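You operate a simulated robot arm through the tools that you are given. There is no shell and no other tool.

You run a simulated robot arm. Do the job below in one go: nothing can be reset, and whatever is moved stays where it is left.

TASK
Switch the motors on and jog TILT slowly back to zero.
Fine: set the speed switch to SLOW and the axis knob to TILT; the display must show 0.0 and READY; trip no limit.

The check looks at the end state, three seconds after you hand in, the way a careful person would. Anything else that was tipped, shoved, dropped, spilled or broken makes it a failure.

THE ROBOT
A 6-joint arm with a two-finger parallel gripper, fixed in place. Base frame: the origin is at the foot of the arm, x ahead of it, y to its left, z up. Lengths are in mm, angles in rad, forces in N, time in s.
With the tool pointing down near the work surface it reaches from about 280 to 680 mm from the base axis. Its first joint turns from -2.897 to 2.897 rad. Payload 1.57 kg.
The tool frame sits at the grasp point between the pads (the TCP): z along the fingers, y along the line on which they close. The tips reach 30 mm beyond it. Largest opening 110 mm; finger width 24, thickness 12; the body of the gripper, 48 by 112 mm, starts 78 mm behind the TCP.
Orientation is that of the tool frame in the base frame, as a unit quaternion [x, y, z, w]. With the fingers straight down and closing along the base's y, the tool's x points along the base's -x, its y along +y and its z along -z.

THE INTERFACE
- The arm moves only by the tool nudge_tool. Its argument "commands" is a list of rows, each a list of 7 numbers: the shift along the base's x, y, z in units of 50 mm (1.0 is 50 mm), then the turn, a rotation vector about the base's x, y, z in units of 6 degrees (1.0 is 6 degrees), then the gripper command, from -1 (fully open) to 1 (shut), values between in proportion. In form: [[dx, dy, dz, wx, wy, wz, fingers], ...]. A call has 1 to 20 rows; each row shifts and turns the commanded pose from where the row before left it. A call with a number of a shift or a turn outside -1 to 1 is refused whole. Rows are played at 5 a second. More than 50 mm and 0.15 rad between two rows, or a gripper value outside its range, and nothing of the call is played. Where a pose cannot be reached the arm comes as near as it can. A force on the tool above 40 N (or 10 N above the force at the start of the call, whichever is more), or a blocked arm, ends the call early, and 0.2 s more pass. Each finger travels about 108 mm/s and halts on what it meets, pressing with about 28 N; the grip force reading is that of the motor and also rises with nothing between the fingers. The clock runs only during rows and for 0.2 s after the last one: add rows that do not move to give the fingers time. It gives the time, the measured TCP pose, the force on the tool (base axes), the opening and the grip force at its end, in the units of the frame above (readings bear some noise), with the torque about the TCP (base axes, N m) and any sound that the robot's microphone picked up.
- Cameras (640 x 400 px; columns grow to the right, rows downward): "scene" is fixed at [48.5, -650.4, 1589.8]; the picture's right is [0.90, -0.43, 0.00], its down [-0.24, -0.50, -0.83] and it looks along [0.36, 0.75, -0.55] (base axes); focal length 328 px, centre (320, 200). "wrist" rides on the gripper at [70, 16, -141] in the tool frame; the picture's right is [-0.23, 0.97, 0.00], its down [-0.86, -0.20, -0.48] and it looks along [-0.47, -0.11, 0.88] (tool axes); focal length 222 px, centre (320, 200). There is no depth. A picture from a camera that has moved, and an enlarged one, comes with that camera's place and axes in the base frame and with its lens.
- snapshot(camera): a new picture of that camera. It takes no simulated time.
- raise_lower(by): slides the trunk up (or, below 0, down) by that many mm; the arm rides with it, the base frame stays. It gives what a move gives, with no picture.
- enlarge(camera, box): a new picture of the part [left, top, right, bottom] of that camera's present view, enlarged. It takes no simulated time.
- hand_in(): hands the job in; it is judged then, once.

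Nothing tells you positions but the pictures and the camera data. Unless the task says otherwise, let go and move clear before handing in.

The tools are called by a JSON object that holds its "name" and its "arguments". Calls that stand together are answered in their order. nudge_tool: Moves the arm, as the interface text tells. Its arguments: {"type":"object","properties":{"commands":{"type":"array"}},"required":["commands"]} The other tools are called the same way: raise_lower (by) slides the trunk up or down; snapshot (camera) takes a picture; enlarge (camera, box) takes an enlarged picture of a part of a camera's view; hand_in () hands the job in.

At the start:

```text
time_s: 0.0
tool_pos: [380.2, 329.3, 1110.5]
tool_rot: [0.0, 1.0, 0.0, -0.001]
contact_force: [0.3, 0.6, -0.3]
torque: [-0.02, 0.02, 0.0]
opening: 110.1
grasp_force: 0.2
trunk travel left (down, up): [-250.0, 340.0]
```

scene: 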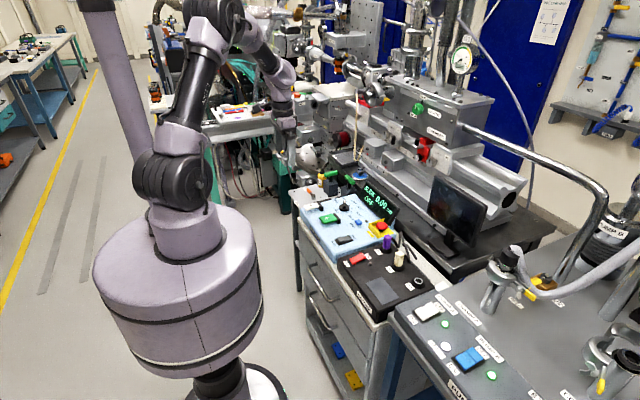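
wrist: 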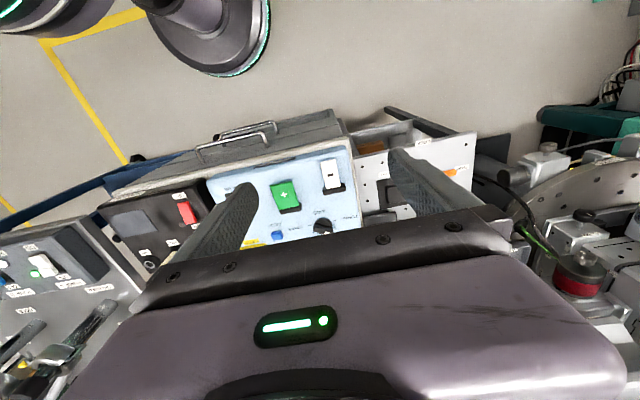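

I see a workshop with a light-blue pendant panel on a drawer cabinet, with a display, green switch, knobs and an emergency stop. I'll enlarge both views to read the labels before moving.

{"name": "enlarge", "arguments": {"camera": "scene", "box": [285, 160, 435, 260]}}

{"name": "enlarge", "arguments": {"camera": "scene", "box": [320, 170, 400, 220]}}

{"name": "enlarge", "arguments": {"camera": "wrist", "box": [80, 120, 400, 300]}}

```text
4.00 times, centred on (360, 210) of scene
camera zoom: at [48.5, -650.4, 1589.8], right [0.9, -0.43, 0.0], down [-0.24, -0.5, -0.83], along [0.36, 0.75, -0.55], focal length 1314 px, centre (160, 160)
```

zoom: 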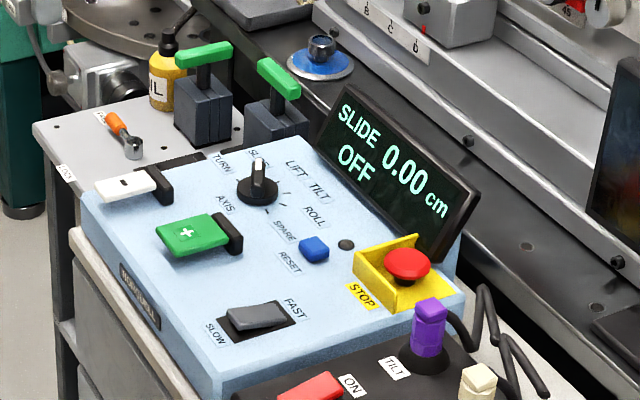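

```text
8.00 times, centred on (360, 195) of scene
camera zoom: at [48.5, -650.4, 1589.8], right [0.9, -0.43, 0.0], down [-0.24, -0.5, -0.83], along [0.36, 0.75, -0.55], focal length 2628 px, centre (0, 240)
```

zoom: 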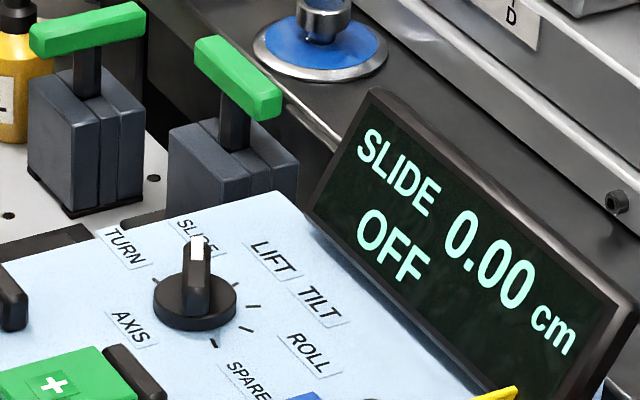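

```text
2.00 times, centred on (240, 210) of wrist
camera zoom: at [311.1, 344.4, 1252.1], right [0.23, 0.97, 0.0], down [0.86, -0.2, 0.48], along [0.47, -0.11, -0.88], focal length 444 px, centre (480, 180)
```

zoom: 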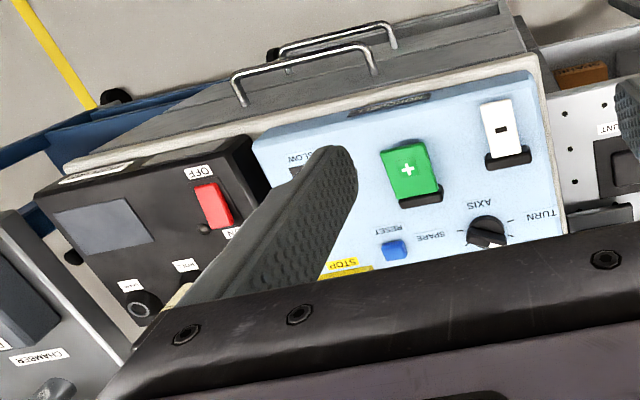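

The pendant has an AXIS knob (on SLIDE), paddles − and +, a SLOW/FAST rocker, RESET and STOP; beside it is a black box with a red ON/OFF rocker and a purple item tagged TILT. I need a closer look at the rest before deciding which one is the motor switch.

{"name": "enlarge", "arguments": {"camera": "scene", "box": [330, 220, 450, 320]}}

{"name": "enlarge", "arguments": {"camera": "scene", "box": [340, 235, 420, 285]}}

{"name": "enlarge", "arguments": {"camera": "scene", "box": [295, 180, 375, 260]}}

{"name": "enlarge", "arguments": {"camera": "scene", "box": [390, 280, 530, 400]}}

{"name": "enlarge", "arguments": {"camera": "scene", "box": [280, 20, 480, 180]}}

{"name": "enlarge", "arguments": {"camera": "scene", "box": [280, 140, 380, 200]}}

```text
4.00 times, centred on (390, 270) of scene
camera zoom: at [48.5, -650.4, 1589.8], right [0.9, -0.43, 0.0], down [-0.24, -0.5, -0.83], along [0.36, 0.75, -0.55], focal length 1314 px, centre (40, -80)
```

zoom: 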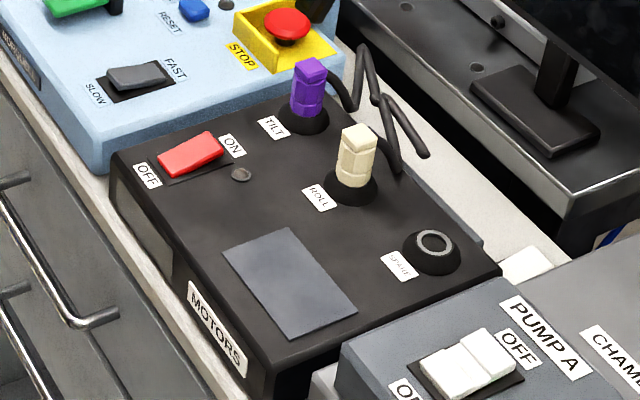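

```text
8.00 times, centred on (380, 260) of scene
camera zoom: at [48.5, -650.4, 1589.8], right [0.9, -0.43, 0.0], down [-0.24, -0.5, -0.83], along [0.36, 0.75, -0.55], focal length 2628 px, centre (-160, -280)
```

zoom: 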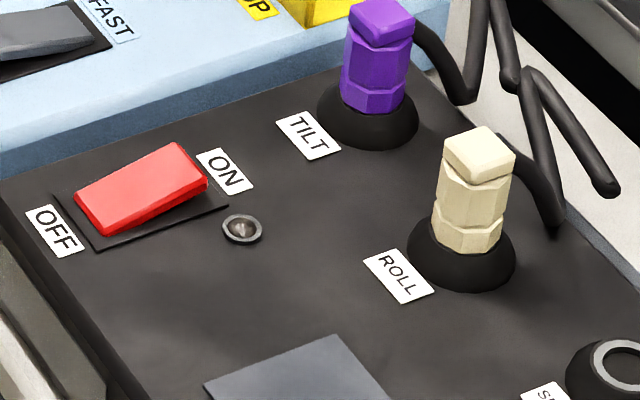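

```text
5.00 times, centred on (335, 220) of scene
camera zoom: at [48.5, -650.4, 1589.8], right [0.9, -0.43, 0.0], down [-0.24, -0.5, -0.83], along [0.36, 0.75, -0.55], focal length 1643 px, centre (245, 100)
```

zoom: 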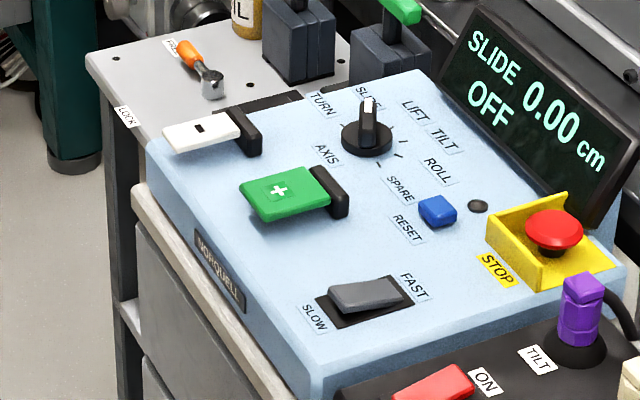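

```text
3.33 times, centred on (460, 340) of scene
camera zoom: at [48.5, -650.4, 1589.8], right [0.9, -0.43, 0.0], down [-0.24, -0.5, -0.83], along [0.36, 0.75, -0.55], focal length 1095 px, centre (-147, -267)
```

zoom: 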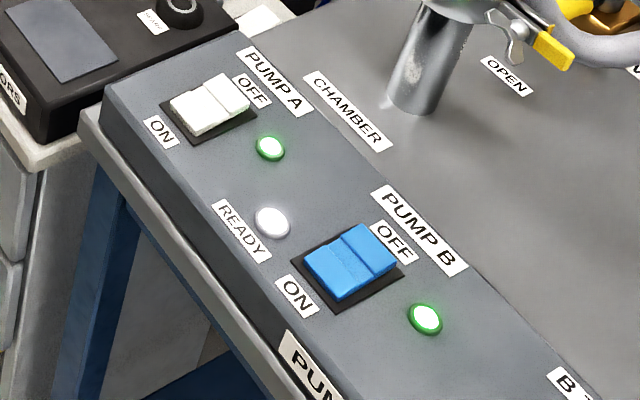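

```text
2.50 times, centred on (380, 100) of scene
camera zoom: at [48.5, -650.4, 1589.8], right [0.9, -0.43, 0.0], down [-0.24, -0.5, -0.83], along [0.36, 0.75, -0.55], focal length 821 px, centre (170, 450)
```

zoom: 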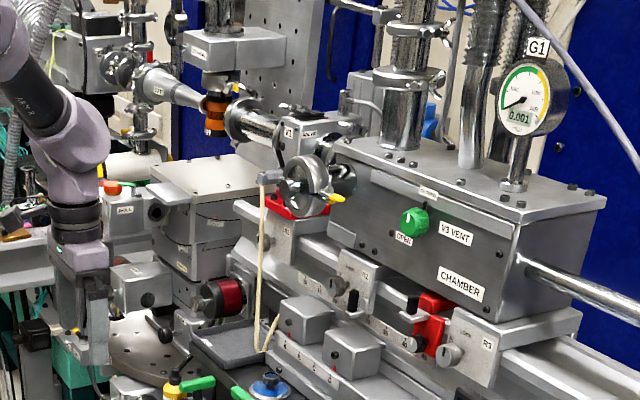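

```text
6.40 times, centred on (330, 170) of scene
camera zoom: at [48.5, -650.4, 1589.8], right [0.9, -0.43, 0.0], down [-0.24, -0.5, -0.83], along [0.36, 0.75, -0.55], focal length 2103 px, centre (256, 392)
```

zoom: 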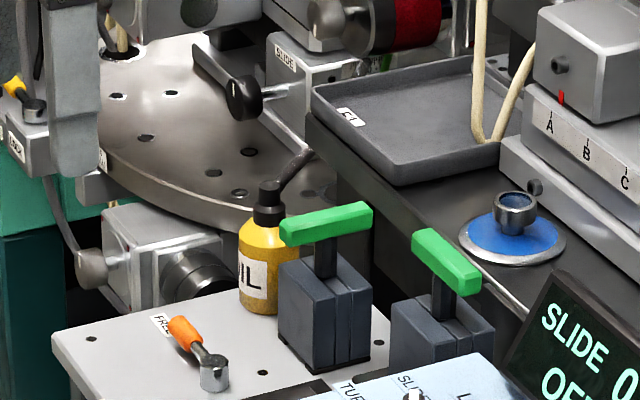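

Motors are switched by the red rocker on the MOTORS box (about x 497, y 0), and the pendant paddles sit near (497, 228) and (478, 325), z ≈ 850. I'll move above the panel with the fingers shut to get a closer wrist view.

{"name": "nudge_tool", "arguments": {"commands": [[0.6, -0.4, -0.2, 0, 0, 0, 1], [0.6, -0.4, -0.2, 0, 0, 0, 1], [0.6, -0.4, -0.2, 0, 0, 0, 1], [0.6, -0.4, -0.2, 0, 0, 0, 1], [0.6, -0.4, -0.2, 0, 0, 0, 1], [0, 0, 0, 0, 0, 0, 1]]}}

{"name": "snapshot", "arguments": {"camera": "wrist"}}

{"name": "snapshot", "arguments": {"camera": "scene"}}

```text
time_s: 1.4
tool_pos: [530.7, 229.4, 1061.2]
tool_rot: [0.0, 1.0, 0.0, 0.0]
contact_force: [-0.2, 0.3, 0.7]
torque: [0.0, -0.01, -0.02]
opening: 0.2
grasp_force: 21.2
trunk travel left (down, up): [-250.0, 340.0]
```

```text
taken
camera wrist: at [461.6, 244.7, 1201.8], right [0.23, 0.97, 0.0], down [0.85, -0.2, 0.48], along [0.47, -0.11, -0.88], focal length 222 px, centre (320, 200)
```

wrist: 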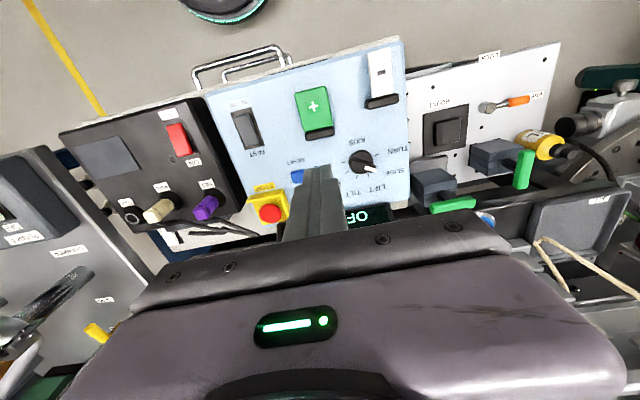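

```text
taken
```

scene: 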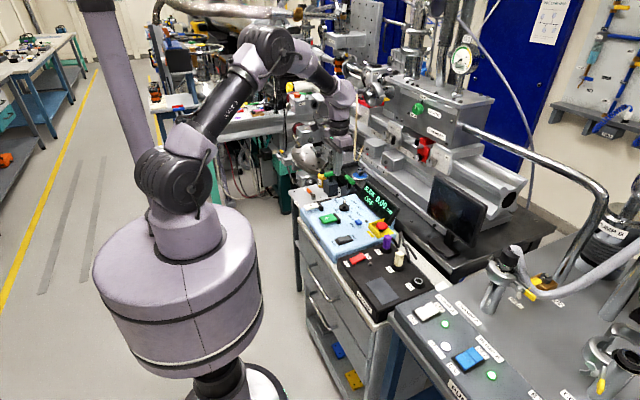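

The wrist view now shows the whole panel and the MOTORS box. I'll enlarge it to measure control positions.

{"name": "enlarge", "arguments": {"camera": "wrist", "box": [200, 30, 420, 230]}}

{"name": "enlarge", "arguments": {"camera": "wrist", "box": [60, 90, 240, 240]}}

{"name": "enlarge", "arguments": {"camera": "wrist", "box": [400, 30, 570, 220]}}

{"name": "enlarge", "arguments": {"camera": "scene", "box": [325, 225, 365, 250]}}

{"name": "enlarge", "arguments": {"camera": "scene", "box": [300, 190, 350, 230]}}

```text
2.00 times, centred on (310, 130) of wrist
camera zoom: at [461.6, 244.7, 1201.8], right [0.23, 0.97, 0.0], down [0.85, -0.2, 0.48], along [0.47, -0.11, -0.88], focal length 444 px, centre (340, 340)
```

zoom: 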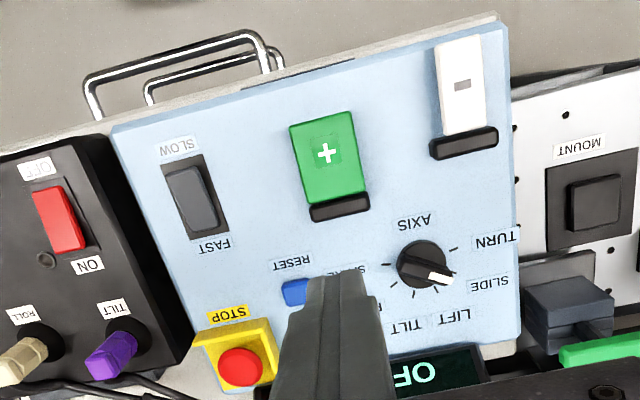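

```text
2.67 times, centred on (150, 165) of wrist
camera zoom: at [461.6, 244.7, 1201.8], right [0.23, 0.97, 0.0], down [0.85, -0.2, 0.48], along [0.47, -0.11, -0.88], focal length 592 px, centre (773, 293)
```

zoom: 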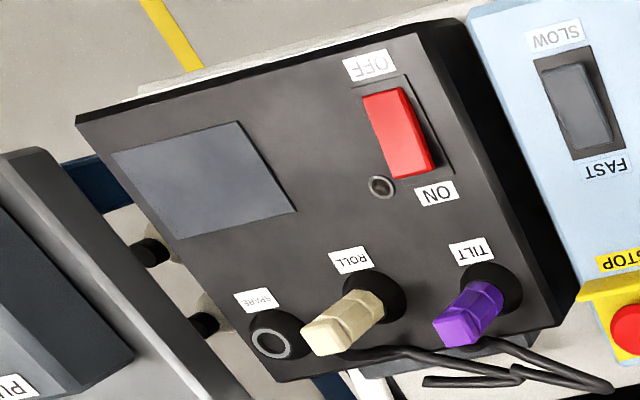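

```text
2.11 times, centred on (485, 125) of wrist
camera zoom: at [461.6, 244.7, 1201.8], right [0.23, 0.97, 0.0], down [0.85, -0.2, 0.48], along [0.47, -0.11, -0.88], focal length 468 px, centre (-27, 358)
```

zoom: 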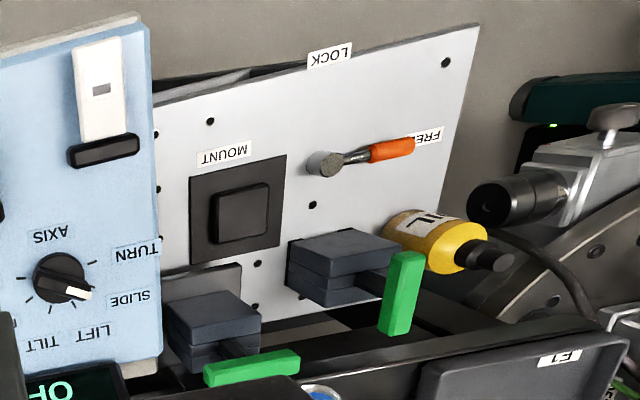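

```text
16.00 times, centred on (345, 238) of scene
camera zoom: at [48.5, -650.4, 1589.8], right [0.9, -0.43, 0.0], down [-0.24, -0.5, -0.83], along [0.36, 0.75, -0.55], focal length 5257 px, centre (-80, -400)
```

zoom: 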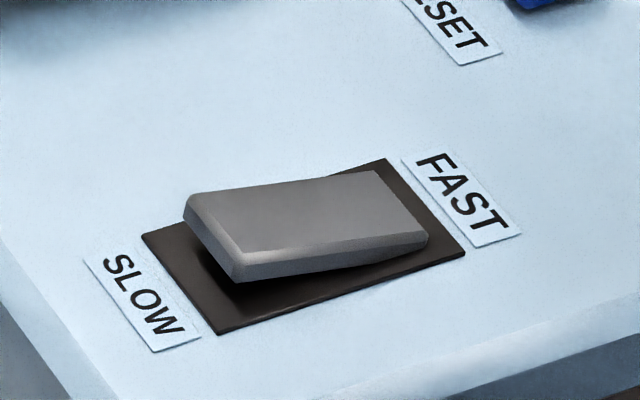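

```text
10.00 times, centred on (325, 210) of scene
camera zoom: at [48.5, -650.4, 1589.8], right [0.9, -0.43, 0.0], down [-0.24, -0.5, -0.83], along [0.36, 0.75, -0.55], focal length 3285 px, centre (270, 100)
```

zoom: 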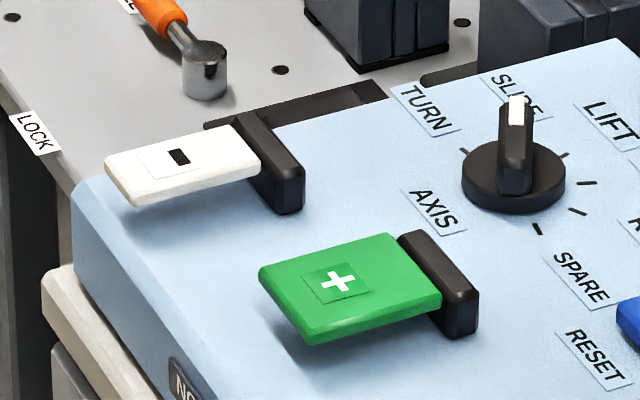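

Both boxes look square to the base axes with their tops at z ≈ 828–836. The speed rocker (centre about 507, 114) is on FAST with its SLOW end raised at x ≈ 485, so I'll hover above that end with the fingers shut.

{"name": "nudge_tool", "arguments": {"commands": [[-0.22, -0.58, -0.6, 0, 0, 0, 1], [-0.22, -0.58, -0.6, 0, 0, 0, 1], [-0.22, -0.58, -0.6, 0, 0, 0, 1], [-0.22, -0.57, -0.6, 0, 0, 0, 1], [0, 0, -0.4, 0, 0, 0, 1], [0, 0, 0, 0, 0, 0, 1]]}}

{"name": "enlarge", "arguments": {"camera": "scene", "box": [300, 190, 400, 270]}}

{"name": "snapshot", "arguments": {"camera": "wrist"}}

{"name": "snapshot", "arguments": {"camera": "scene"}}

```text
time_s: 2.8
tool_pos: [485.5, 115.5, 922.6]
tool_rot: [0.0, 1.0, 0.0, -0.001]
contact_force: [0.0, -0.4, 0.2]
torque: [0.0, -0.02, -0.01]
opening: 0.0
grasp_force: 22.0
trunk travel left (down, up): [-250.0, 340.0]
```

```text
5.00 times, centred on (350, 230) of scene
camera zoom: at [48.5, -650.4, 1589.8], right [0.9, -0.43, 0.0], down [-0.24, -0.5, -0.83], along [0.36, 0.75, -0.55], focal length 1643 px, centre (170, 50)
```

zoom: 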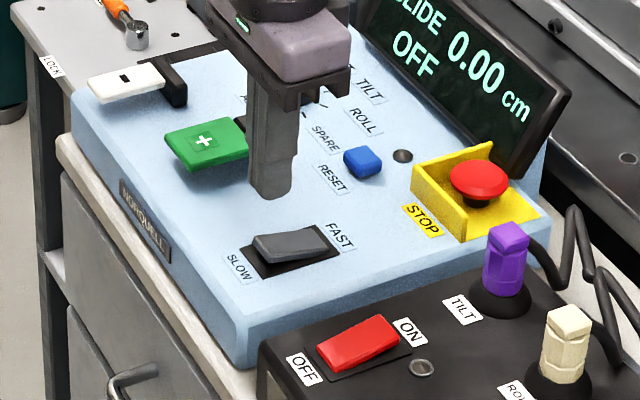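

```text
taken
camera wrist: at [416.6, 129.7, 1062.7], right [0.23, 0.97, 0.0], down [0.85, -0.2, 0.48], along [0.47, -0.11, -0.88], focal length 222 px, centre (320, 200)
```

wrist: 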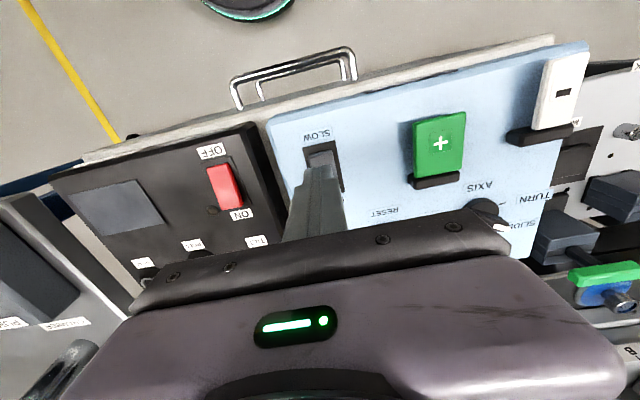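

```text
taken
```

scene: 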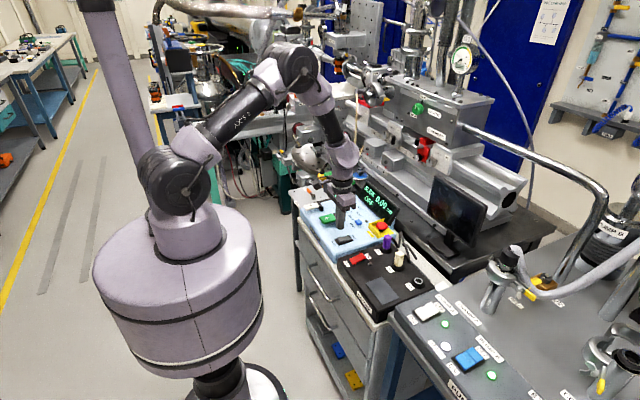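

The fingertips hover at (485.5, 115.5), tip z ≈ 893, straight above the raised SLOW end (about z 850). I'll come down gently, with small steps near contact.

{"name": "nudge_tool", "arguments": {"commands": [[0, -0.01, -0.4, 0, 0, 0, 1], [0, 0, -0.36, 0, 0, 0, 1], [0, 0, -0.06, 0, 0, 0, 1], [0, 0, -0.06, 0, 0, 0, 1], [0, 0, -0.06, 0, 0, 0, 1], [0, 0, -0.06, 0, 0, 0, 1], [0, 0, 0, 0, 0, 0, 1]]}}

{"name": "enlarge", "arguments": {"camera": "scene", "box": [320, 210, 380, 260]}}

```text
time_s: 4.4
tool_pos: [486.7, 113.5, 871.1]
tool_rot: [0.0, 1.0, 0.0, 0.0]
contact_force: [-0.5, 0.2, 0.4]
torque: [0.0, -0.03, 0.0]
opening: 0.0
grasp_force: 21.5
trunk travel left (down, up): [-250.0, 340.0]
```

```text
8.00 times, centred on (350, 235) of scene
camera zoom: at [48.5, -650.4, 1589.8], right [0.9, -0.43, 0.0], down [-0.24, -0.5, -0.83], along [0.36, 0.75, -0.55], focal length 2628 px, centre (80, -80)
```

zoom: 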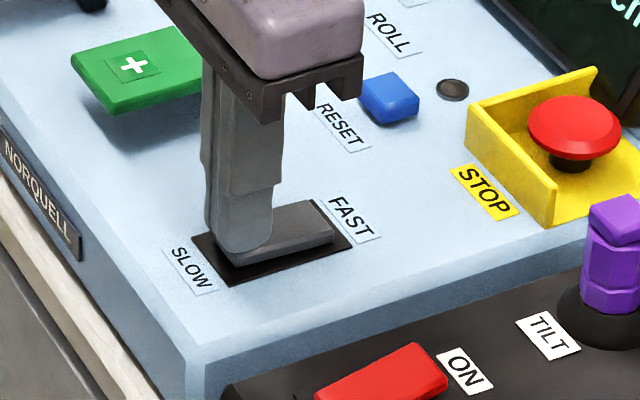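

The finger is touching or just over the rocker but there is no force yet. I'll go down a few millimetres more, then lift and look.

{"name": "nudge_tool", "arguments": {"commands": [[0, 0, -0.06, 0, 0, 0, 1], [0, 0, -0.06, 0, 0, 0, 1], [0, 0, -0.04, 0, 0, 0, 1], [0, 0, 0, 0, 0, 0, 1]]}}

{"name": "enlarge", "arguments": {"camera": "scene", "box": [320, 210, 380, 260]}}

```text
time_s: 5.2
tool_pos: [485.6, 111.9, 869.0]
tool_rot: [0.0, 1.0, 0.001, 0.003]
contact_force: [-9.9, -4.1, 27.5]
torque: [-0.14, -0.01, 0.11]
opening: 0.2
grasp_force: 21.4
trunk travel left (down, up): [-250.0, 340.0]
stopped in row 3: the force on the tool passed its limit at 44 N (the readings are from after the stop); the commanded pose is now the measured one
```

```text
8.00 times, centred on (350, 235) of scene
camera zoom: at [48.5, -650.4, 1589.8], right [0.9, -0.43, 0.0], down [-0.24, -0.5, -0.83], along [0.36, 0.75, -0.55], focal length 2628 px, centre (80, -80)
```

zoom: 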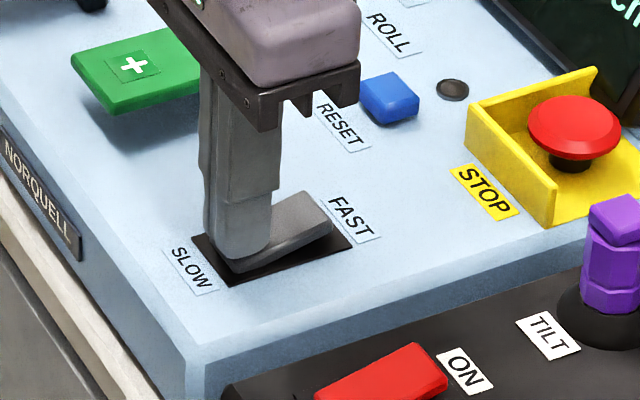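

The rocker has flipped: the FAST end is now up and SLOW is down. I'll lift off and move back to view the AXIS knob.

{"name": "nudge_tool", "arguments": {"commands": [[0, 0, 0.2, 0, 0, 0, 1], [0, 0, 0.6, 0, 0, 0, 1], [0, 0, 0.8, 0, 0, 0, 1], [0, 0, 0.6, 0, 0, 0, 1], [0, 0, 0, 0, 0, 0, 1]]}}

{"name": "enlarge", "arguments": {"camera": "scene", "box": [320, 210, 380, 260]}}

{"name": "enlarge", "arguments": {"camera": "scene", "box": [330, 185, 370, 215]}}

```text
time_s: 6.4
tool_pos: [489.7, 113.6, 978.8]
tool_rot: [0.0, 1.0, 0.0, 0.002]
contact_force: [1.0, -0.2, 0.0]
torque: [-0.01, 0.01, -0.01]
opening: 0.0
grasp_force: 21.9
trunk travel left (down, up): [-250.0, 340.0]
```

```text
8.00 times, centred on (350, 235) of scene
camera zoom: at [48.5, -650.4, 1589.8], right [0.9, -0.43, 0.0], down [-0.24, -0.5, -0.83], along [0.36, 0.75, -0.55], focal length 2628 px, centre (80, -80)
```

zoom: 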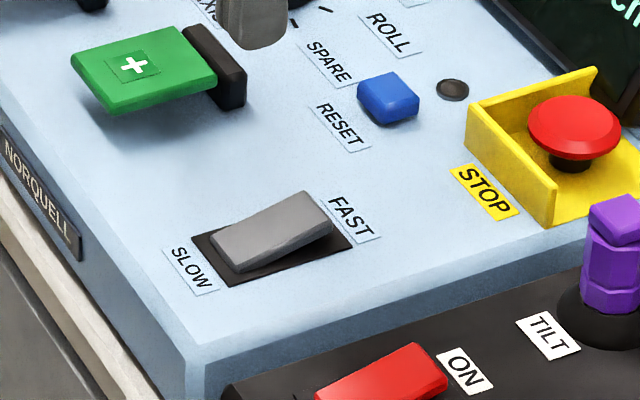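

```text
13.33 times, centred on (350, 200) of scene
camera zoom: at [48.5, -650.4, 1589.8], right [0.9, -0.43, 0.0], down [-0.24, -0.5, -0.83], along [0.36, 0.75, -0.55], focal length 4380 px, centre (-80, 200)
```

zoom: 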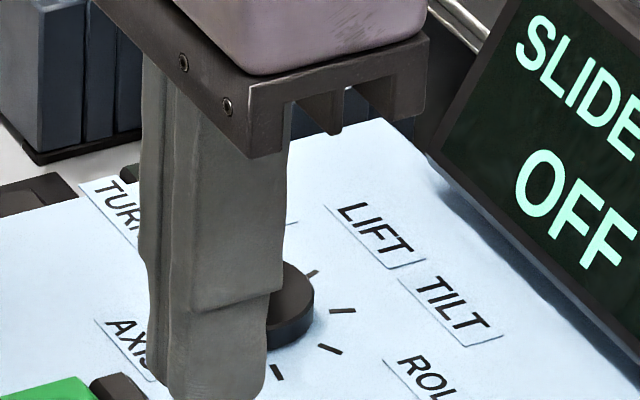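

SLOW is set. Now I'll move beside the knob to see its pointer angle from above.

{"name": "nudge_tool", "arguments": {"commands": [[0.4, 0.5, 0.1, 0, 0, 0, 1], [0.4, 0.5, 0.1, 0, 0, 0, 1], [0.4, 0.5, 0.1, 0, 0, 0, 1], [0.2, 0.2, 0, 0, 0, 0, 1], [0, 0, 0, 0, 0, 0, 1]]}}

{"name": "enlarge", "arguments": {"camera": "wrist", "box": [340, 100, 460, 220]}}

{"name": "snapshot", "arguments": {"camera": "wrist"}}

{"name": "enlarge", "arguments": {"camera": "scene", "box": [330, 190, 370, 220]}}

```text
time_s: 7.6
tool_pos: [558.7, 199.5, 992.8]
tool_rot: [0.0, 1.0, 0.001, 0.001]
contact_force: [-0.7, -0.1, -0.7]
torque: [0.04, -0.03, -0.01]
opening: 0.0
grasp_force: 21.5
trunk travel left (down, up): [-250.0, 340.0]
```

```text
3.33 times, centred on (400, 160) of wrist
camera zoom: at [487.9, 214.8, 1132.6], right [0.23, 0.97, 0.0], down [0.85, -0.2, 0.48], along [0.47, -0.11, -0.88], focal length 740 px, centre (53, 333)
```

zoom: 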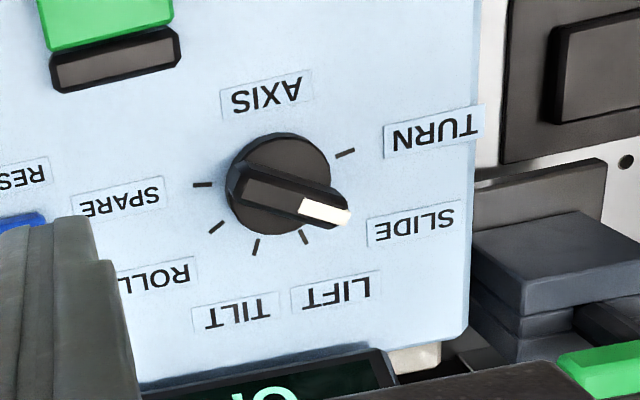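

```text
taken
camera wrist: at [487.9, 214.8, 1132.6], right [0.23, 0.97, 0.0], down [0.85, -0.2, 0.48], along [0.47, -0.11, -0.88], focal length 222 px, centre (320, 200)
```

wrist: 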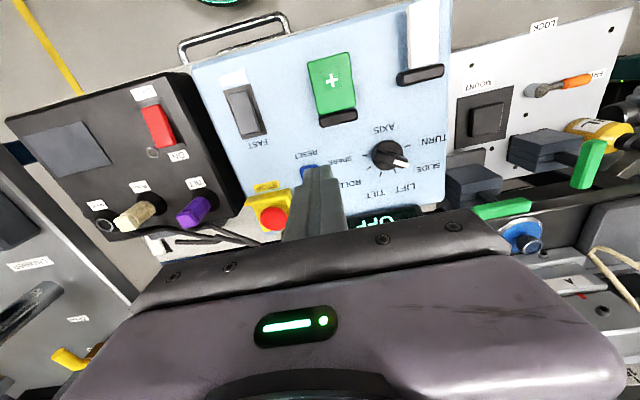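

```text
13.33 times, centred on (350, 205) of scene
camera zoom: at [48.5, -650.4, 1589.8], right [0.9, -0.43, 0.0], down [-0.24, -0.5, -0.83], along [0.36, 0.75, -0.55], focal length 4380 px, centre (-80, 133)
```

zoom: 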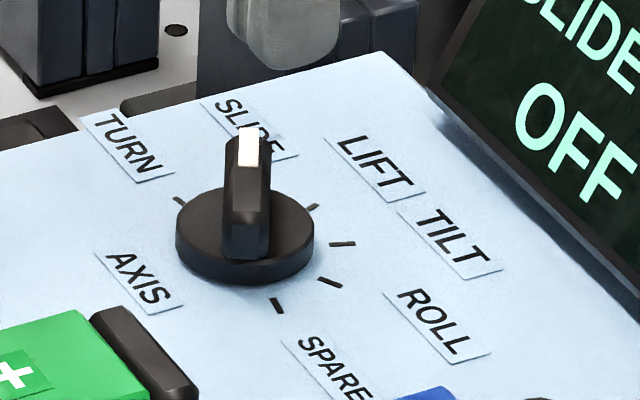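

Mapped to the base frame, the AXIS ticks lie on a circle centred at about (600.5, 284) in 40° steps: SLIDE at 60°, TILT at −20° from +x, so I need −80° about z. I'll hover above the knob with the fingers 44 mm apart and the closing line across the bar (tool yaw +60°).

{"name": "nudge_tool", "arguments": {"commands": [[0.084, 0.169, -0.1, 0, 0, 1, 0.2], [0.084, 0.169, -0.1, 0, 0, 1, 0.2], [0.084, 0.169, -0.1, 0, 0, 1, 0.2], [0.084, 0.169, -0.1, 0, 0, 1, 0.2], [0.084, 0.169, -0.1, 0, 0, 1, 0.2], [0.084, 0.169, -0.1, 0, 0, 1, 0.2], [0.084, 0.169, -0.1, 0, 0, 1, 0.2], [0.084, 0.169, -0.1, 0, 0, 1, 0.2], [0.084, 0.169, -0.1, 0, 0, 1, 0.2], [0.084, 0.169, -0.1, 0, 0, 1, 0.2], [0, 0, 0, 0, 0, 0, 0.2]]}}

{"name": "snapshot", "arguments": {"camera": "wrist"}}

{"name": "enlarge", "arguments": {"camera": "scene", "box": [300, 150, 400, 220]}}

```text
time_s: 10.0
tool_pos: [599.8, 283.0, 940.8]
tool_rot: [-0.501, 0.866, 0.001, 0.002]
contact_force: [0.8, 0.1, -0.1]
torque: [-0.01, 0.02, -0.01]
opening: 44.2
grasp_force: 0.2
trunk travel left (down, up): [-250.0, 340.0]
```

```text
taken
camera wrist: at [551.0, 230.2, 1082.1], right [-0.73, 0.68, 0.0], down [0.6, 0.64, 0.48], along [0.33, 0.35, -0.88], focal length 222 px, centre (320, 200)
```

wrist: 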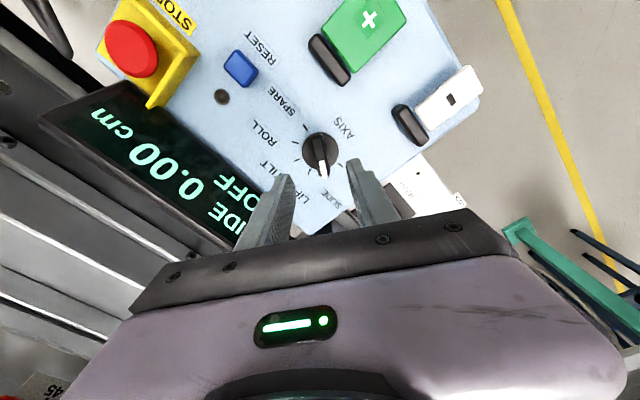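

```text
5.71 times, centred on (350, 185) of scene
camera zoom: at [48.5, -650.4, 1589.8], right [0.9, -0.43, 0.0], down [-0.24, -0.5, -0.83], along [0.36, 0.75, -0.55], focal length 1877 px, centre (149, 286)
```

zoom: 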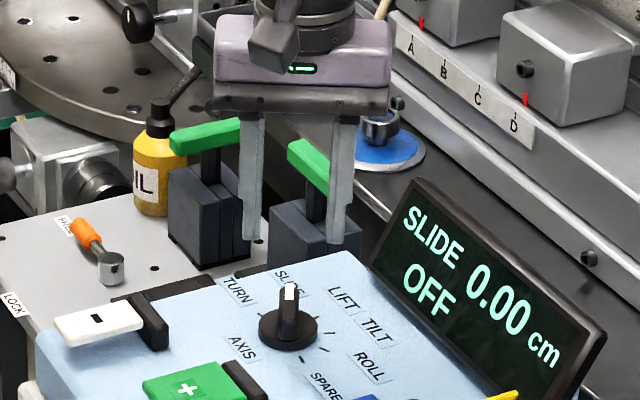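

The fingers straddle the knob in the picture. I'll zoom in to check centring before descending.

{"name": "enlarge", "arguments": {"camera": "wrist", "box": [270, 110, 370, 210]}}

```text
4.00 times, centred on (320, 160) of wrist
camera zoom: at [551.0, 230.2, 1082.1], right [-0.73, 0.68, 0.0], down [0.6, 0.64, 0.48], along [0.33, 0.35, -0.88], focal length 888 px, centre (320, 360)
```

zoom: 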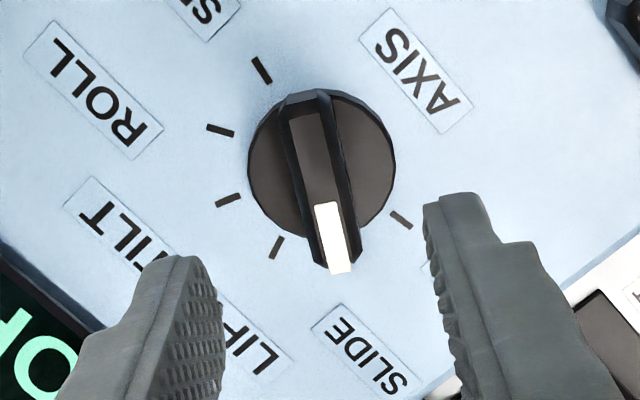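

The knob bar is centred between the fingers within a couple of millimetres. I'll descend to tip z ≈ 841 and close on the bar.

{"name": "nudge_tool", "arguments": {"commands": [[0.01, 0.02, -0.4, 0, 0, 0, 0.2], [0, 0, -0.4, 0, 0, 0, 0.2], [0, 0, -0.4, 0, 0, 0, 0.2], [0, 0, -0.1, 0, 0, 0, 0.2], [0, 0, -0.08, 0, 0, 0, 0.2], [0, 0, 0, 0, 0, 0, 0.2]]}}

{"name": "enlarge", "arguments": {"camera": "scene", "box": [320, 170, 380, 220]}}

{"name": "enlarge", "arguments": {"camera": "wrist", "box": [250, 90, 400, 220]}}

```text
time_s: 11.4
tool_pos: [600.1, 284.4, 872.7]
tool_rot: [-0.5, 0.866, 0.002, 0.001]
contact_force: [1.3, -0.4, -0.4]
torque: [0.01, 0.03, -0.02]
opening: 44.0
grasp_force: 0.0
trunk travel left (down, up): [-250.0, 340.0]
```

```text
8.00 times, centred on (350, 195) of scene
camera zoom: at [48.5, -650.4, 1589.8], right [0.9, -0.43, 0.0], down [-0.24, -0.5, -0.83], along [0.36, 0.75, -0.55], focal length 2628 px, centre (80, 240)
```

zoom: 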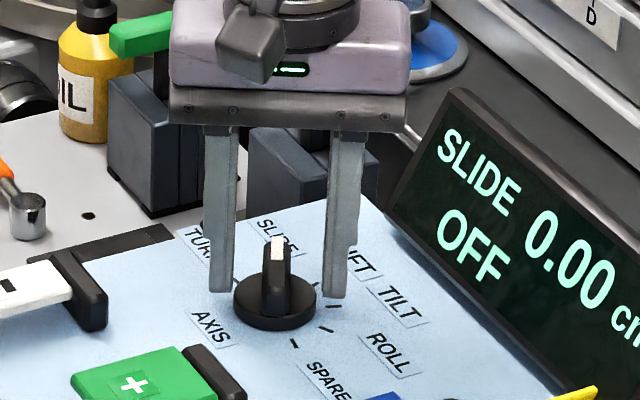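

```text
3.08 times, centred on (325, 155) of wrist
camera zoom: at [552.0, 231.0, 1012.7], right [-0.73, 0.68, 0.0], down [0.6, 0.64, 0.48], along [0.33, 0.35, -0.88], focal length 684 px, centre (305, 338)
```

zoom: 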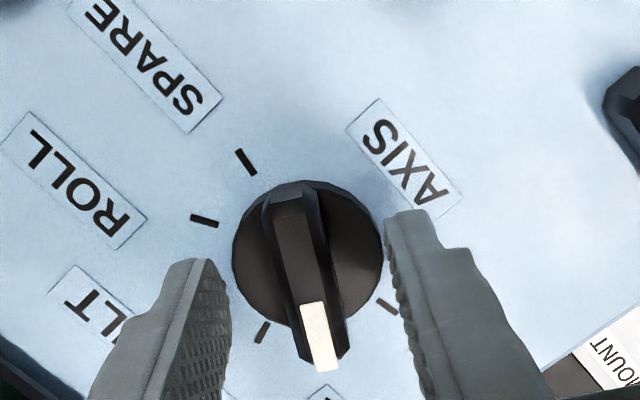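

There's no contact and the tips are just above the knob's skirt. I'll raise 2 mm for clearance and close on the bar.

{"name": "nudge_tool", "arguments": {"commands": [[0, 0, 0.04, 0, 0, 0, 0.2], [0, 0, 0, 0, 0, 0, 0.6], [0, 0, 0, 0, 0, 0, 1], [0, 0, 0, 0, 0, 0, 1], [0, 0, 0, 0, 0, 0, 1]]}}

{"name": "enlarge", "arguments": {"camera": "wrist", "box": [250, 90, 400, 220]}}

{"name": "enlarge", "arguments": {"camera": "scene", "box": [330, 185, 370, 215]}}

```text
time_s: 12.6
tool_pos: [599.7, 285.9, 875.4]
tool_rot: [-0.501, 0.866, 0.002, 0.001]
contact_force: [-6.1, 4.0, -0.6]
torque: [0.39, -0.01, -0.03]
opening: 13.9
grasp_force: 30.5
trunk travel left (down, up): [-250.0, 340.0]
```

```text
3.08 times, centred on (325, 155) of wrist
camera zoom: at [551.5, 231.7, 1014.9], right [-0.73, 0.68, 0.0], down [0.6, 0.64, 0.48], along [0.33, 0.35, -0.88], focal length 684 px, centre (305, 338)
```

zoom: 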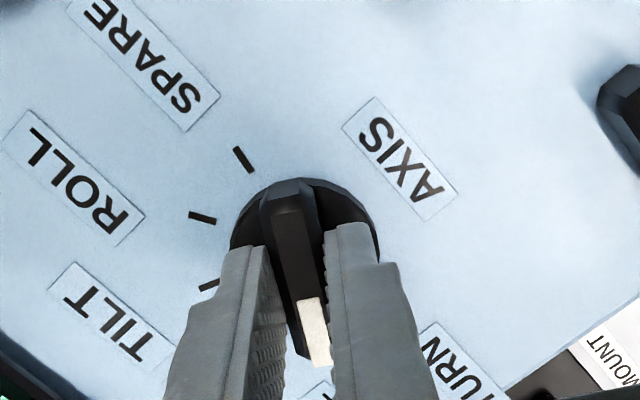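

```text
13.33 times, centred on (350, 200) of scene
camera zoom: at [48.5, -650.4, 1589.8], right [0.9, -0.43, 0.0], down [-0.24, -0.5, -0.83], along [0.36, 0.75, -0.55], focal length 4380 px, centre (-80, 200)
```

zoom: 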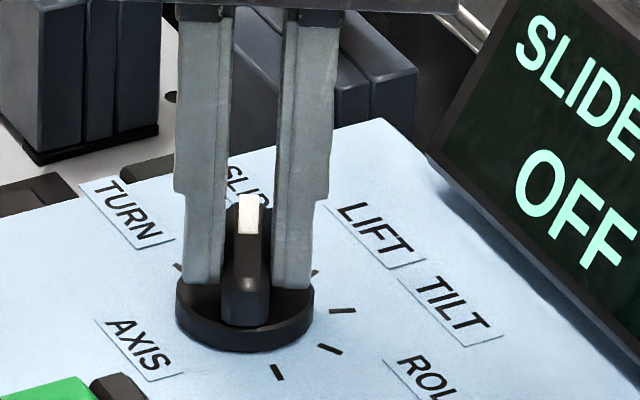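

The bar is gripped (13.9 mm). I'll ease out the small side load and turn it the first 42° clockwise.

{"name": "nudge_tool", "arguments": {"commands": [[-0.02, 0.01, 0, 0, 0, 0, 1], [0, 0, 0, 0, 0, -1, 1], [0, 0, 0, 0, 0, -1, 1], [0, 0, 0, 0, 0, -1, 1], [0, 0, 0, 0, 0, -1, 1], [0, 0, 0, 0, 0, -1, 1], [0, 0, 0, 0, 0, -1, 1], [0, 0, 0, 0, 0, -0.67, 1], [0, 0, 0, 0, 0, 0, 1]]}}

{"name": "enlarge", "arguments": {"camera": "wrist", "box": [250, 90, 400, 220]}}

{"name": "enlarge", "arguments": {"camera": "scene", "box": [330, 170, 400, 220]}}

```text
time_s: 14.6
tool_pos: [599.1, 284.9, 873.8]
tool_rot: [-0.173, 0.985, 0.001, 0.003]
contact_force: [7.5, -2.4, 3.7]
torque: [-0.39, 0.65, 0.05]
opening: 13.8
grasp_force: 30.7
trunk travel left (down, up): [-250.0, 340.0]
```

```text
3.08 times, centred on (325, 155) of wrist
camera zoom: at [529.0, 275.5, 1014.8], right [-0.12, 0.99, 0.0], down [0.87, 0.1, 0.48], along [0.48, 0.06, -0.88], focal length 684 px, centre (305, 338)
```

zoom: 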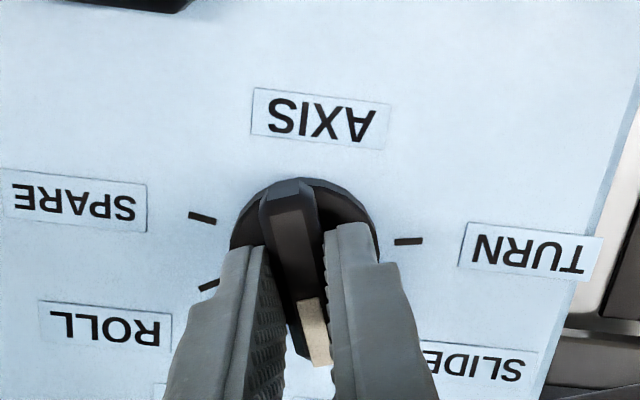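

```text
8.00 times, centred on (365, 195) of scene
camera zoom: at [48.5, -650.4, 1589.8], right [0.9, -0.43, 0.0], down [-0.24, -0.5, -0.83], along [0.36, 0.75, -0.55], focal length 2628 px, centre (-40, 240)
```

zoom: 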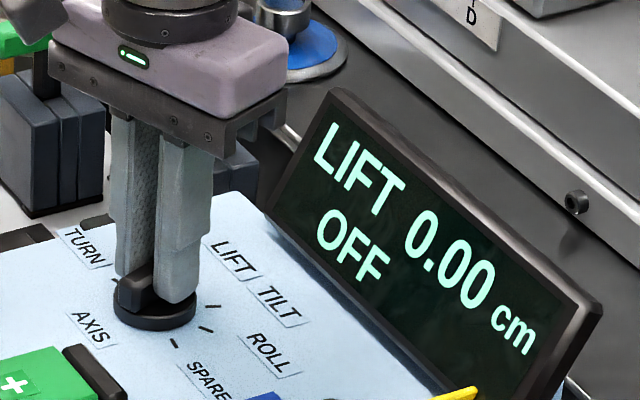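

The display now reads LIFT, so the knob is following. I'll turn another 40° to TILT.

{"name": "nudge_tool", "arguments": {"commands": [[0, 0, 0, 0, 0, -1, 1], [0, 0, 0, 0, 0, -1, 1], [0, 0, 0, 0, 0, -1, 1], [0, 0, 0, 0, 0, -1, 1], [0, 0, 0, 0, 0, -1, 1], [0, 0, 0, 0, 0, -1, 1], [0, 0, 0, 0, 0, -0.67, 1], [0, 0, 0, 0, 0, 0, 1]]}}

{"name": "enlarge", "arguments": {"camera": "wrist", "box": [250, 90, 400, 220]}}

{"name": "enlarge", "arguments": {"camera": "scene", "box": [330, 170, 400, 220]}}

```text
time_s: 16.4
tool_pos: [599.5, 285.5, 874.2]
tool_rot: [0.175, 0.985, 0.001, 0.002]
contact_force: [16.7, -5.5, 4.3]
torque: [-0.43, -0.87, 0.01]
opening: 14.0
grasp_force: 30.1
trunk travel left (down, up): [-250.0, 340.0]
```

```text
3.08 times, centred on (325, 155) of wrist
camera zoom: at [540.0, 323.4, 1014.9], right [0.55, 0.84, 0.0], down [0.73, -0.48, 0.48], along [0.4, -0.26, -0.88], focal length 684 px, centre (305, 338)
```

zoom: 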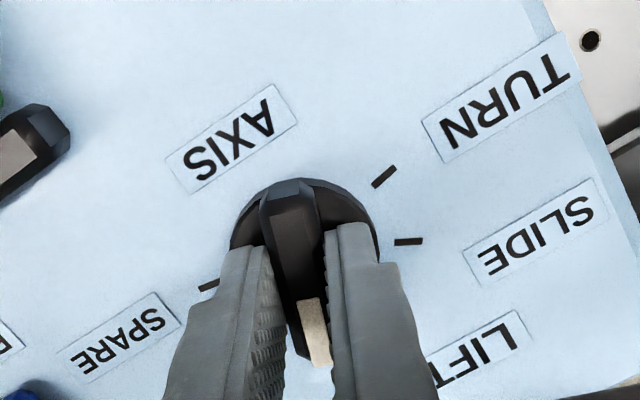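

```text
8.00 times, centred on (365, 195) of scene
camera zoom: at [48.5, -650.4, 1589.8], right [0.9, -0.43, 0.0], down [-0.24, -0.5, -0.83], along [0.36, 0.75, -0.55], focal length 2628 px, centre (-40, 240)
```

zoom: 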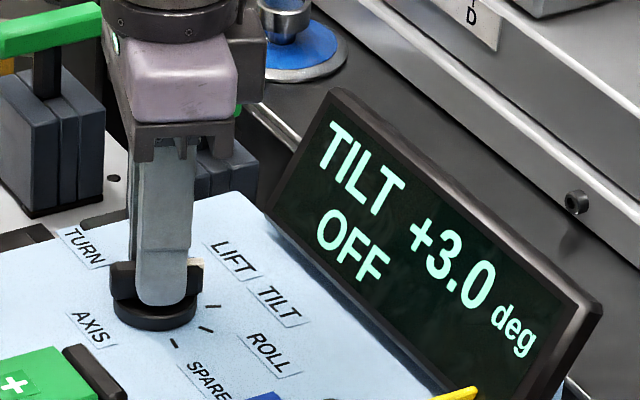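

The display reads TILT +3.0 deg, OFF. I'll relax the load, open the fingers and lift straight up.

{"name": "nudge_tool", "arguments": {"commands": [[0.04, -0.013, 0, 0, 0, 0, 1], [0, 0, 0, 0, 0, 0, 0.6], [0, 0, 0, 0, 0, 0, 0.2], [0, 0, 0, 0, 0, 0, 0.2], [0, 0, 0.3, 0, 0, 0, 0.2], [0, 0, 0.7, 0, 0, 0, 0.2], [0, 0, 0.8, 0, 0, 0, 0.2], [0, 0, 0.4, 0, 0, 0, 0.2], [0, 0, 0, 0, 0, 0, 1], [0, 0, 0, 0, 0, 0, 1]]}}

{"name": "enlarge", "arguments": {"camera": "scene", "box": [330, 170, 400, 220]}}

{"name": "snapshot", "arguments": {"camera": "wrist"}}

```text
time_s: 18.6
tool_pos: [603.6, 285.2, 984.1]
tool_rot: [0.173, 0.985, 0.001, 0.002]
contact_force: [-0.6, -0.7, 0.6]
torque: [0.0, 0.01, 0.01]
opening: 0.1
grasp_force: 21.3
trunk travel left (down, up): [-250.0, 340.0]
```

```text
8.00 times, centred on (365, 195) of scene
camera zoom: at [48.5, -650.4, 1589.8], right [0.9, -0.43, 0.0], down [-0.24, -0.5, -0.83], along [0.36, 0.75, -0.55], focal length 2628 px, centre (-40, 240)
```

zoom: 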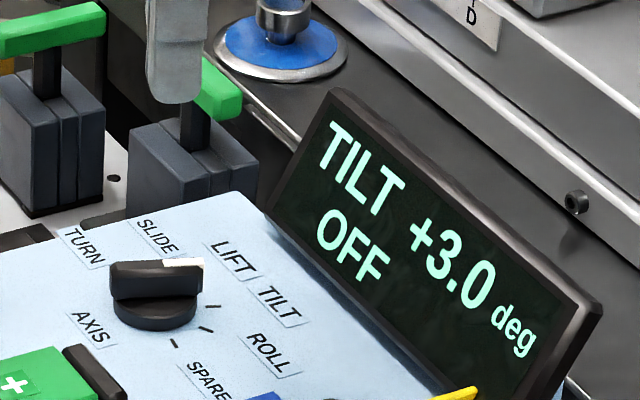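

```text
taken
camera wrist: at [543.2, 322.7, 1125.7], right [0.55, 0.84, 0.0], down [0.73, -0.48, 0.48], along [0.4, -0.26, -0.88], focal length 222 px, centre (320, 200)
```

wrist: 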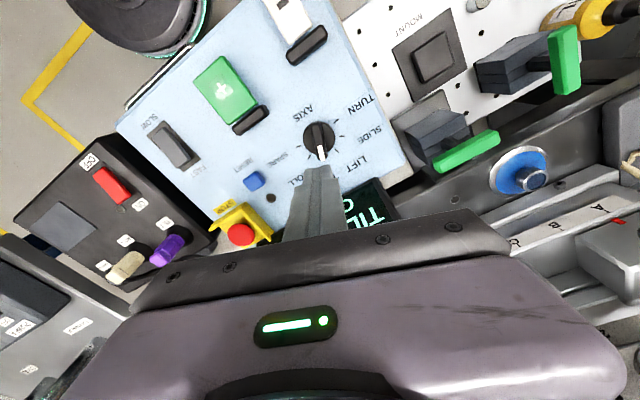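

AXIS is on TILT (+3.0 deg). Next I'll square the hand again and hover above the ON end of the red MOTORS rocker, about (515, 2).

{"name": "nudge_tool", "arguments": {"commands": [[-0.22, -0.708, 0, 0, 0, 0.4167, 1], [-0.22, -0.708, 0, 0, 0, 0.4167, 1], [-0.22, -0.708, 0, 0, 0, 0.4167, 1], [-0.22, -0.708, 0, 0, 0, 0.4167, 1], [-0.22, -0.708, 0, 0, 0, 0.4167, 1], [-0.22, -0.708, 0, 0, 0, 0.4167, 1], [-0.22, -0.708, -0.2, 0, 0, 0.4167, 1], [-0.22, -0.708, -0.8, 0, 0, 0.4167, 1], [0, 0, 0, 0, 0, 0, 1]]}}

{"name": "enlarge", "arguments": {"camera": "scene", "box": [330, 210, 430, 290]}}

{"name": "snapshot", "arguments": {"camera": "wrist"}}

```text
refused: row 8 steps farther than a row can; nothing moved
```

```text
5.00 times, centred on (380, 250) of scene
camera zoom: at [48.5, -650.4, 1589.8], right [0.9, -0.43, 0.0], down [-0.24, -0.5, -0.83], along [0.36, 0.75, -0.55], focal length 1643 px, centre (20, -50)
```

zoom: 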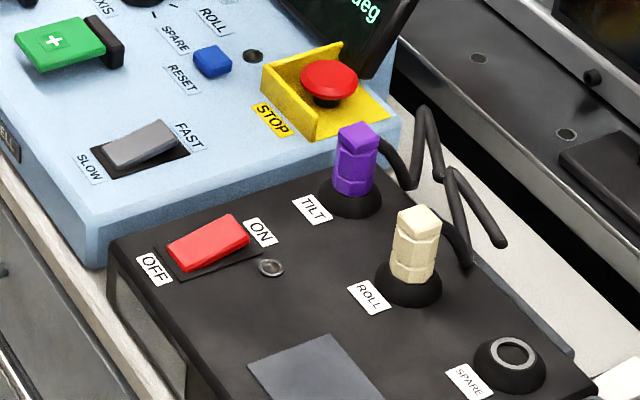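

```text
taken
camera wrist: at [543.2, 322.7, 1125.7], right [0.55, 0.84, 0.0], down [0.73, -0.48, 0.48], along [0.4, -0.26, -0.88], focal length 222 px, centre (320, 200)
```

wrist: 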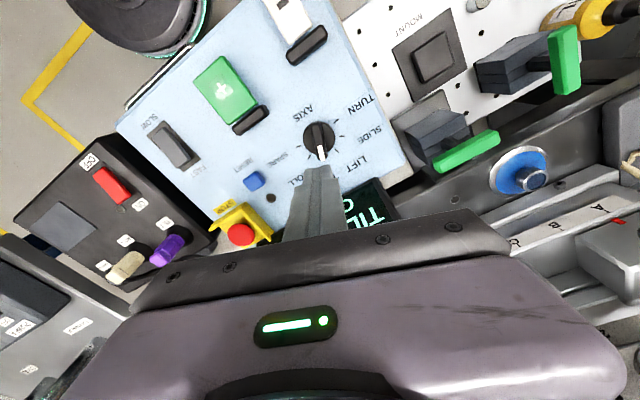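

The call was refused because one row was too long, and nothing moved. I'll replay it with the descent as a separate step.

{"name": "nudge_tool", "arguments": {"commands": [[-0.22, -0.708, 0, 0, 0, 0.4167, 1], [-0.22, -0.708, 0, 0, 0, 0.4167, 1], [-0.22, -0.708, 0, 0, 0, 0.4167, 1], [-0.22, -0.708, 0, 0, 0, 0.4167, 1], [-0.22, -0.708, 0, 0, 0, 0.4167, 1], [-0.22, -0.708, 0, 0, 0, 0.4167, 1], [-0.22, -0.708, 0, 0, 0, 0.4167, 1], [-0.22, -0.708, 0, 0, 0, 0.4167, 1], [0, 0, -0.6, 0, 0, 0, 1], [0, 0, -0.5, 0, 0, 0, 1], [0, 0, 0, 0, 0, 0, 1]]}}

{"name": "enlarge", "arguments": {"camera": "scene", "box": [330, 210, 430, 290]}}

{"name": "snapshot", "arguments": {"camera": "wrist"}}

```text
time_s: 21.0
tool_pos: [514.2, 1.5, 930.7]
tool_rot: [0.0, 1.0, 0.002, 0.002]
contact_force: [-0.6, -1.0, 0.3]
torque: [-0.01, 0.0, -0.01]
opening: 0.0
grasp_force: 21.0
trunk travel left (down, up): [-250.0, 340.0]
```

```text
5.00 times, centred on (380, 250) of scene
camera zoom: at [48.5, -650.4, 1589.8], right [0.9, -0.43, 0.0], down [-0.24, -0.5, -0.83], along [0.36, 0.75, -0.55], focal length 1643 px, centre (20, -50)
```

zoom: 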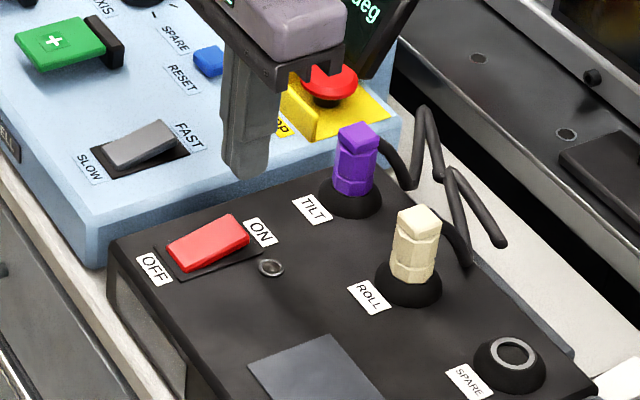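

```text
taken
camera wrist: at [443.8, 16.7, 1071.5], right [0.23, 0.97, 0.0], down [0.85, -0.2, 0.48], along [0.47, -0.11, -0.88], focal length 222 px, centre (320, 200)
```

wrist: 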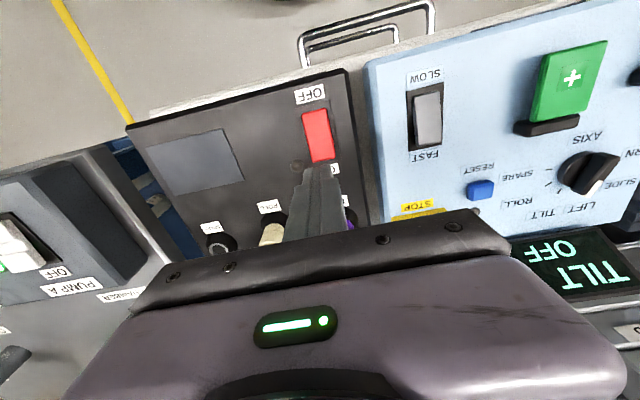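

The ON end's edge is near x ≈ 515, y ≈ 4, so I'll shift to x ≈ 509, y ≈ 3.5 and press down in small steps.

{"name": "nudge_tool", "arguments": {"commands": [[-0.1, 0.04, -0.4, 0, 0, 0, 1], [0, 0, -0.4, 0, 0, 0, 1], [0, 0, -0.08, 0, 0, 0, 1], [0, 0, -0.06, 0, 0, 0, 1], [0, 0, -0.06, 0, 0, 0, 1], [0, 0, -0.06, 0, 0, 0, 1], [0, 0, -0.04, 0, 0, 0, 1], [0, 0, -0.04, 0, 0, 0, 1], [0, 0, 0, 0, 0, 0, 1]]}}

{"name": "enlarge", "arguments": {"camera": "scene", "box": [330, 170, 430, 290]}}

```text
time_s: 23.0
tool_pos: [508.9, 4.4, 875.9]
tool_rot: [0.0, 1.0, 0.0, 0.004]
contact_force: [6.5, 1.5, 32.4]
torque: [0.06, 0.17, 0.08]
opening: 0.0
grasp_force: 21.5
trunk travel left (down, up): [-250.0, 340.0]
```

```text
3.33 times, centred on (380, 230) of scene
camera zoom: at [48.5, -650.4, 1589.8], right [0.9, -0.43, 0.0], down [-0.24, -0.5, -0.83], along [0.36, 0.75, -0.55], focal length 1095 px, centre (120, 100)
```

zoom: 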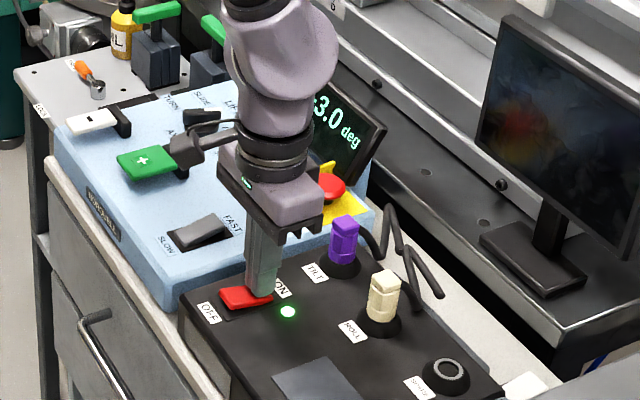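

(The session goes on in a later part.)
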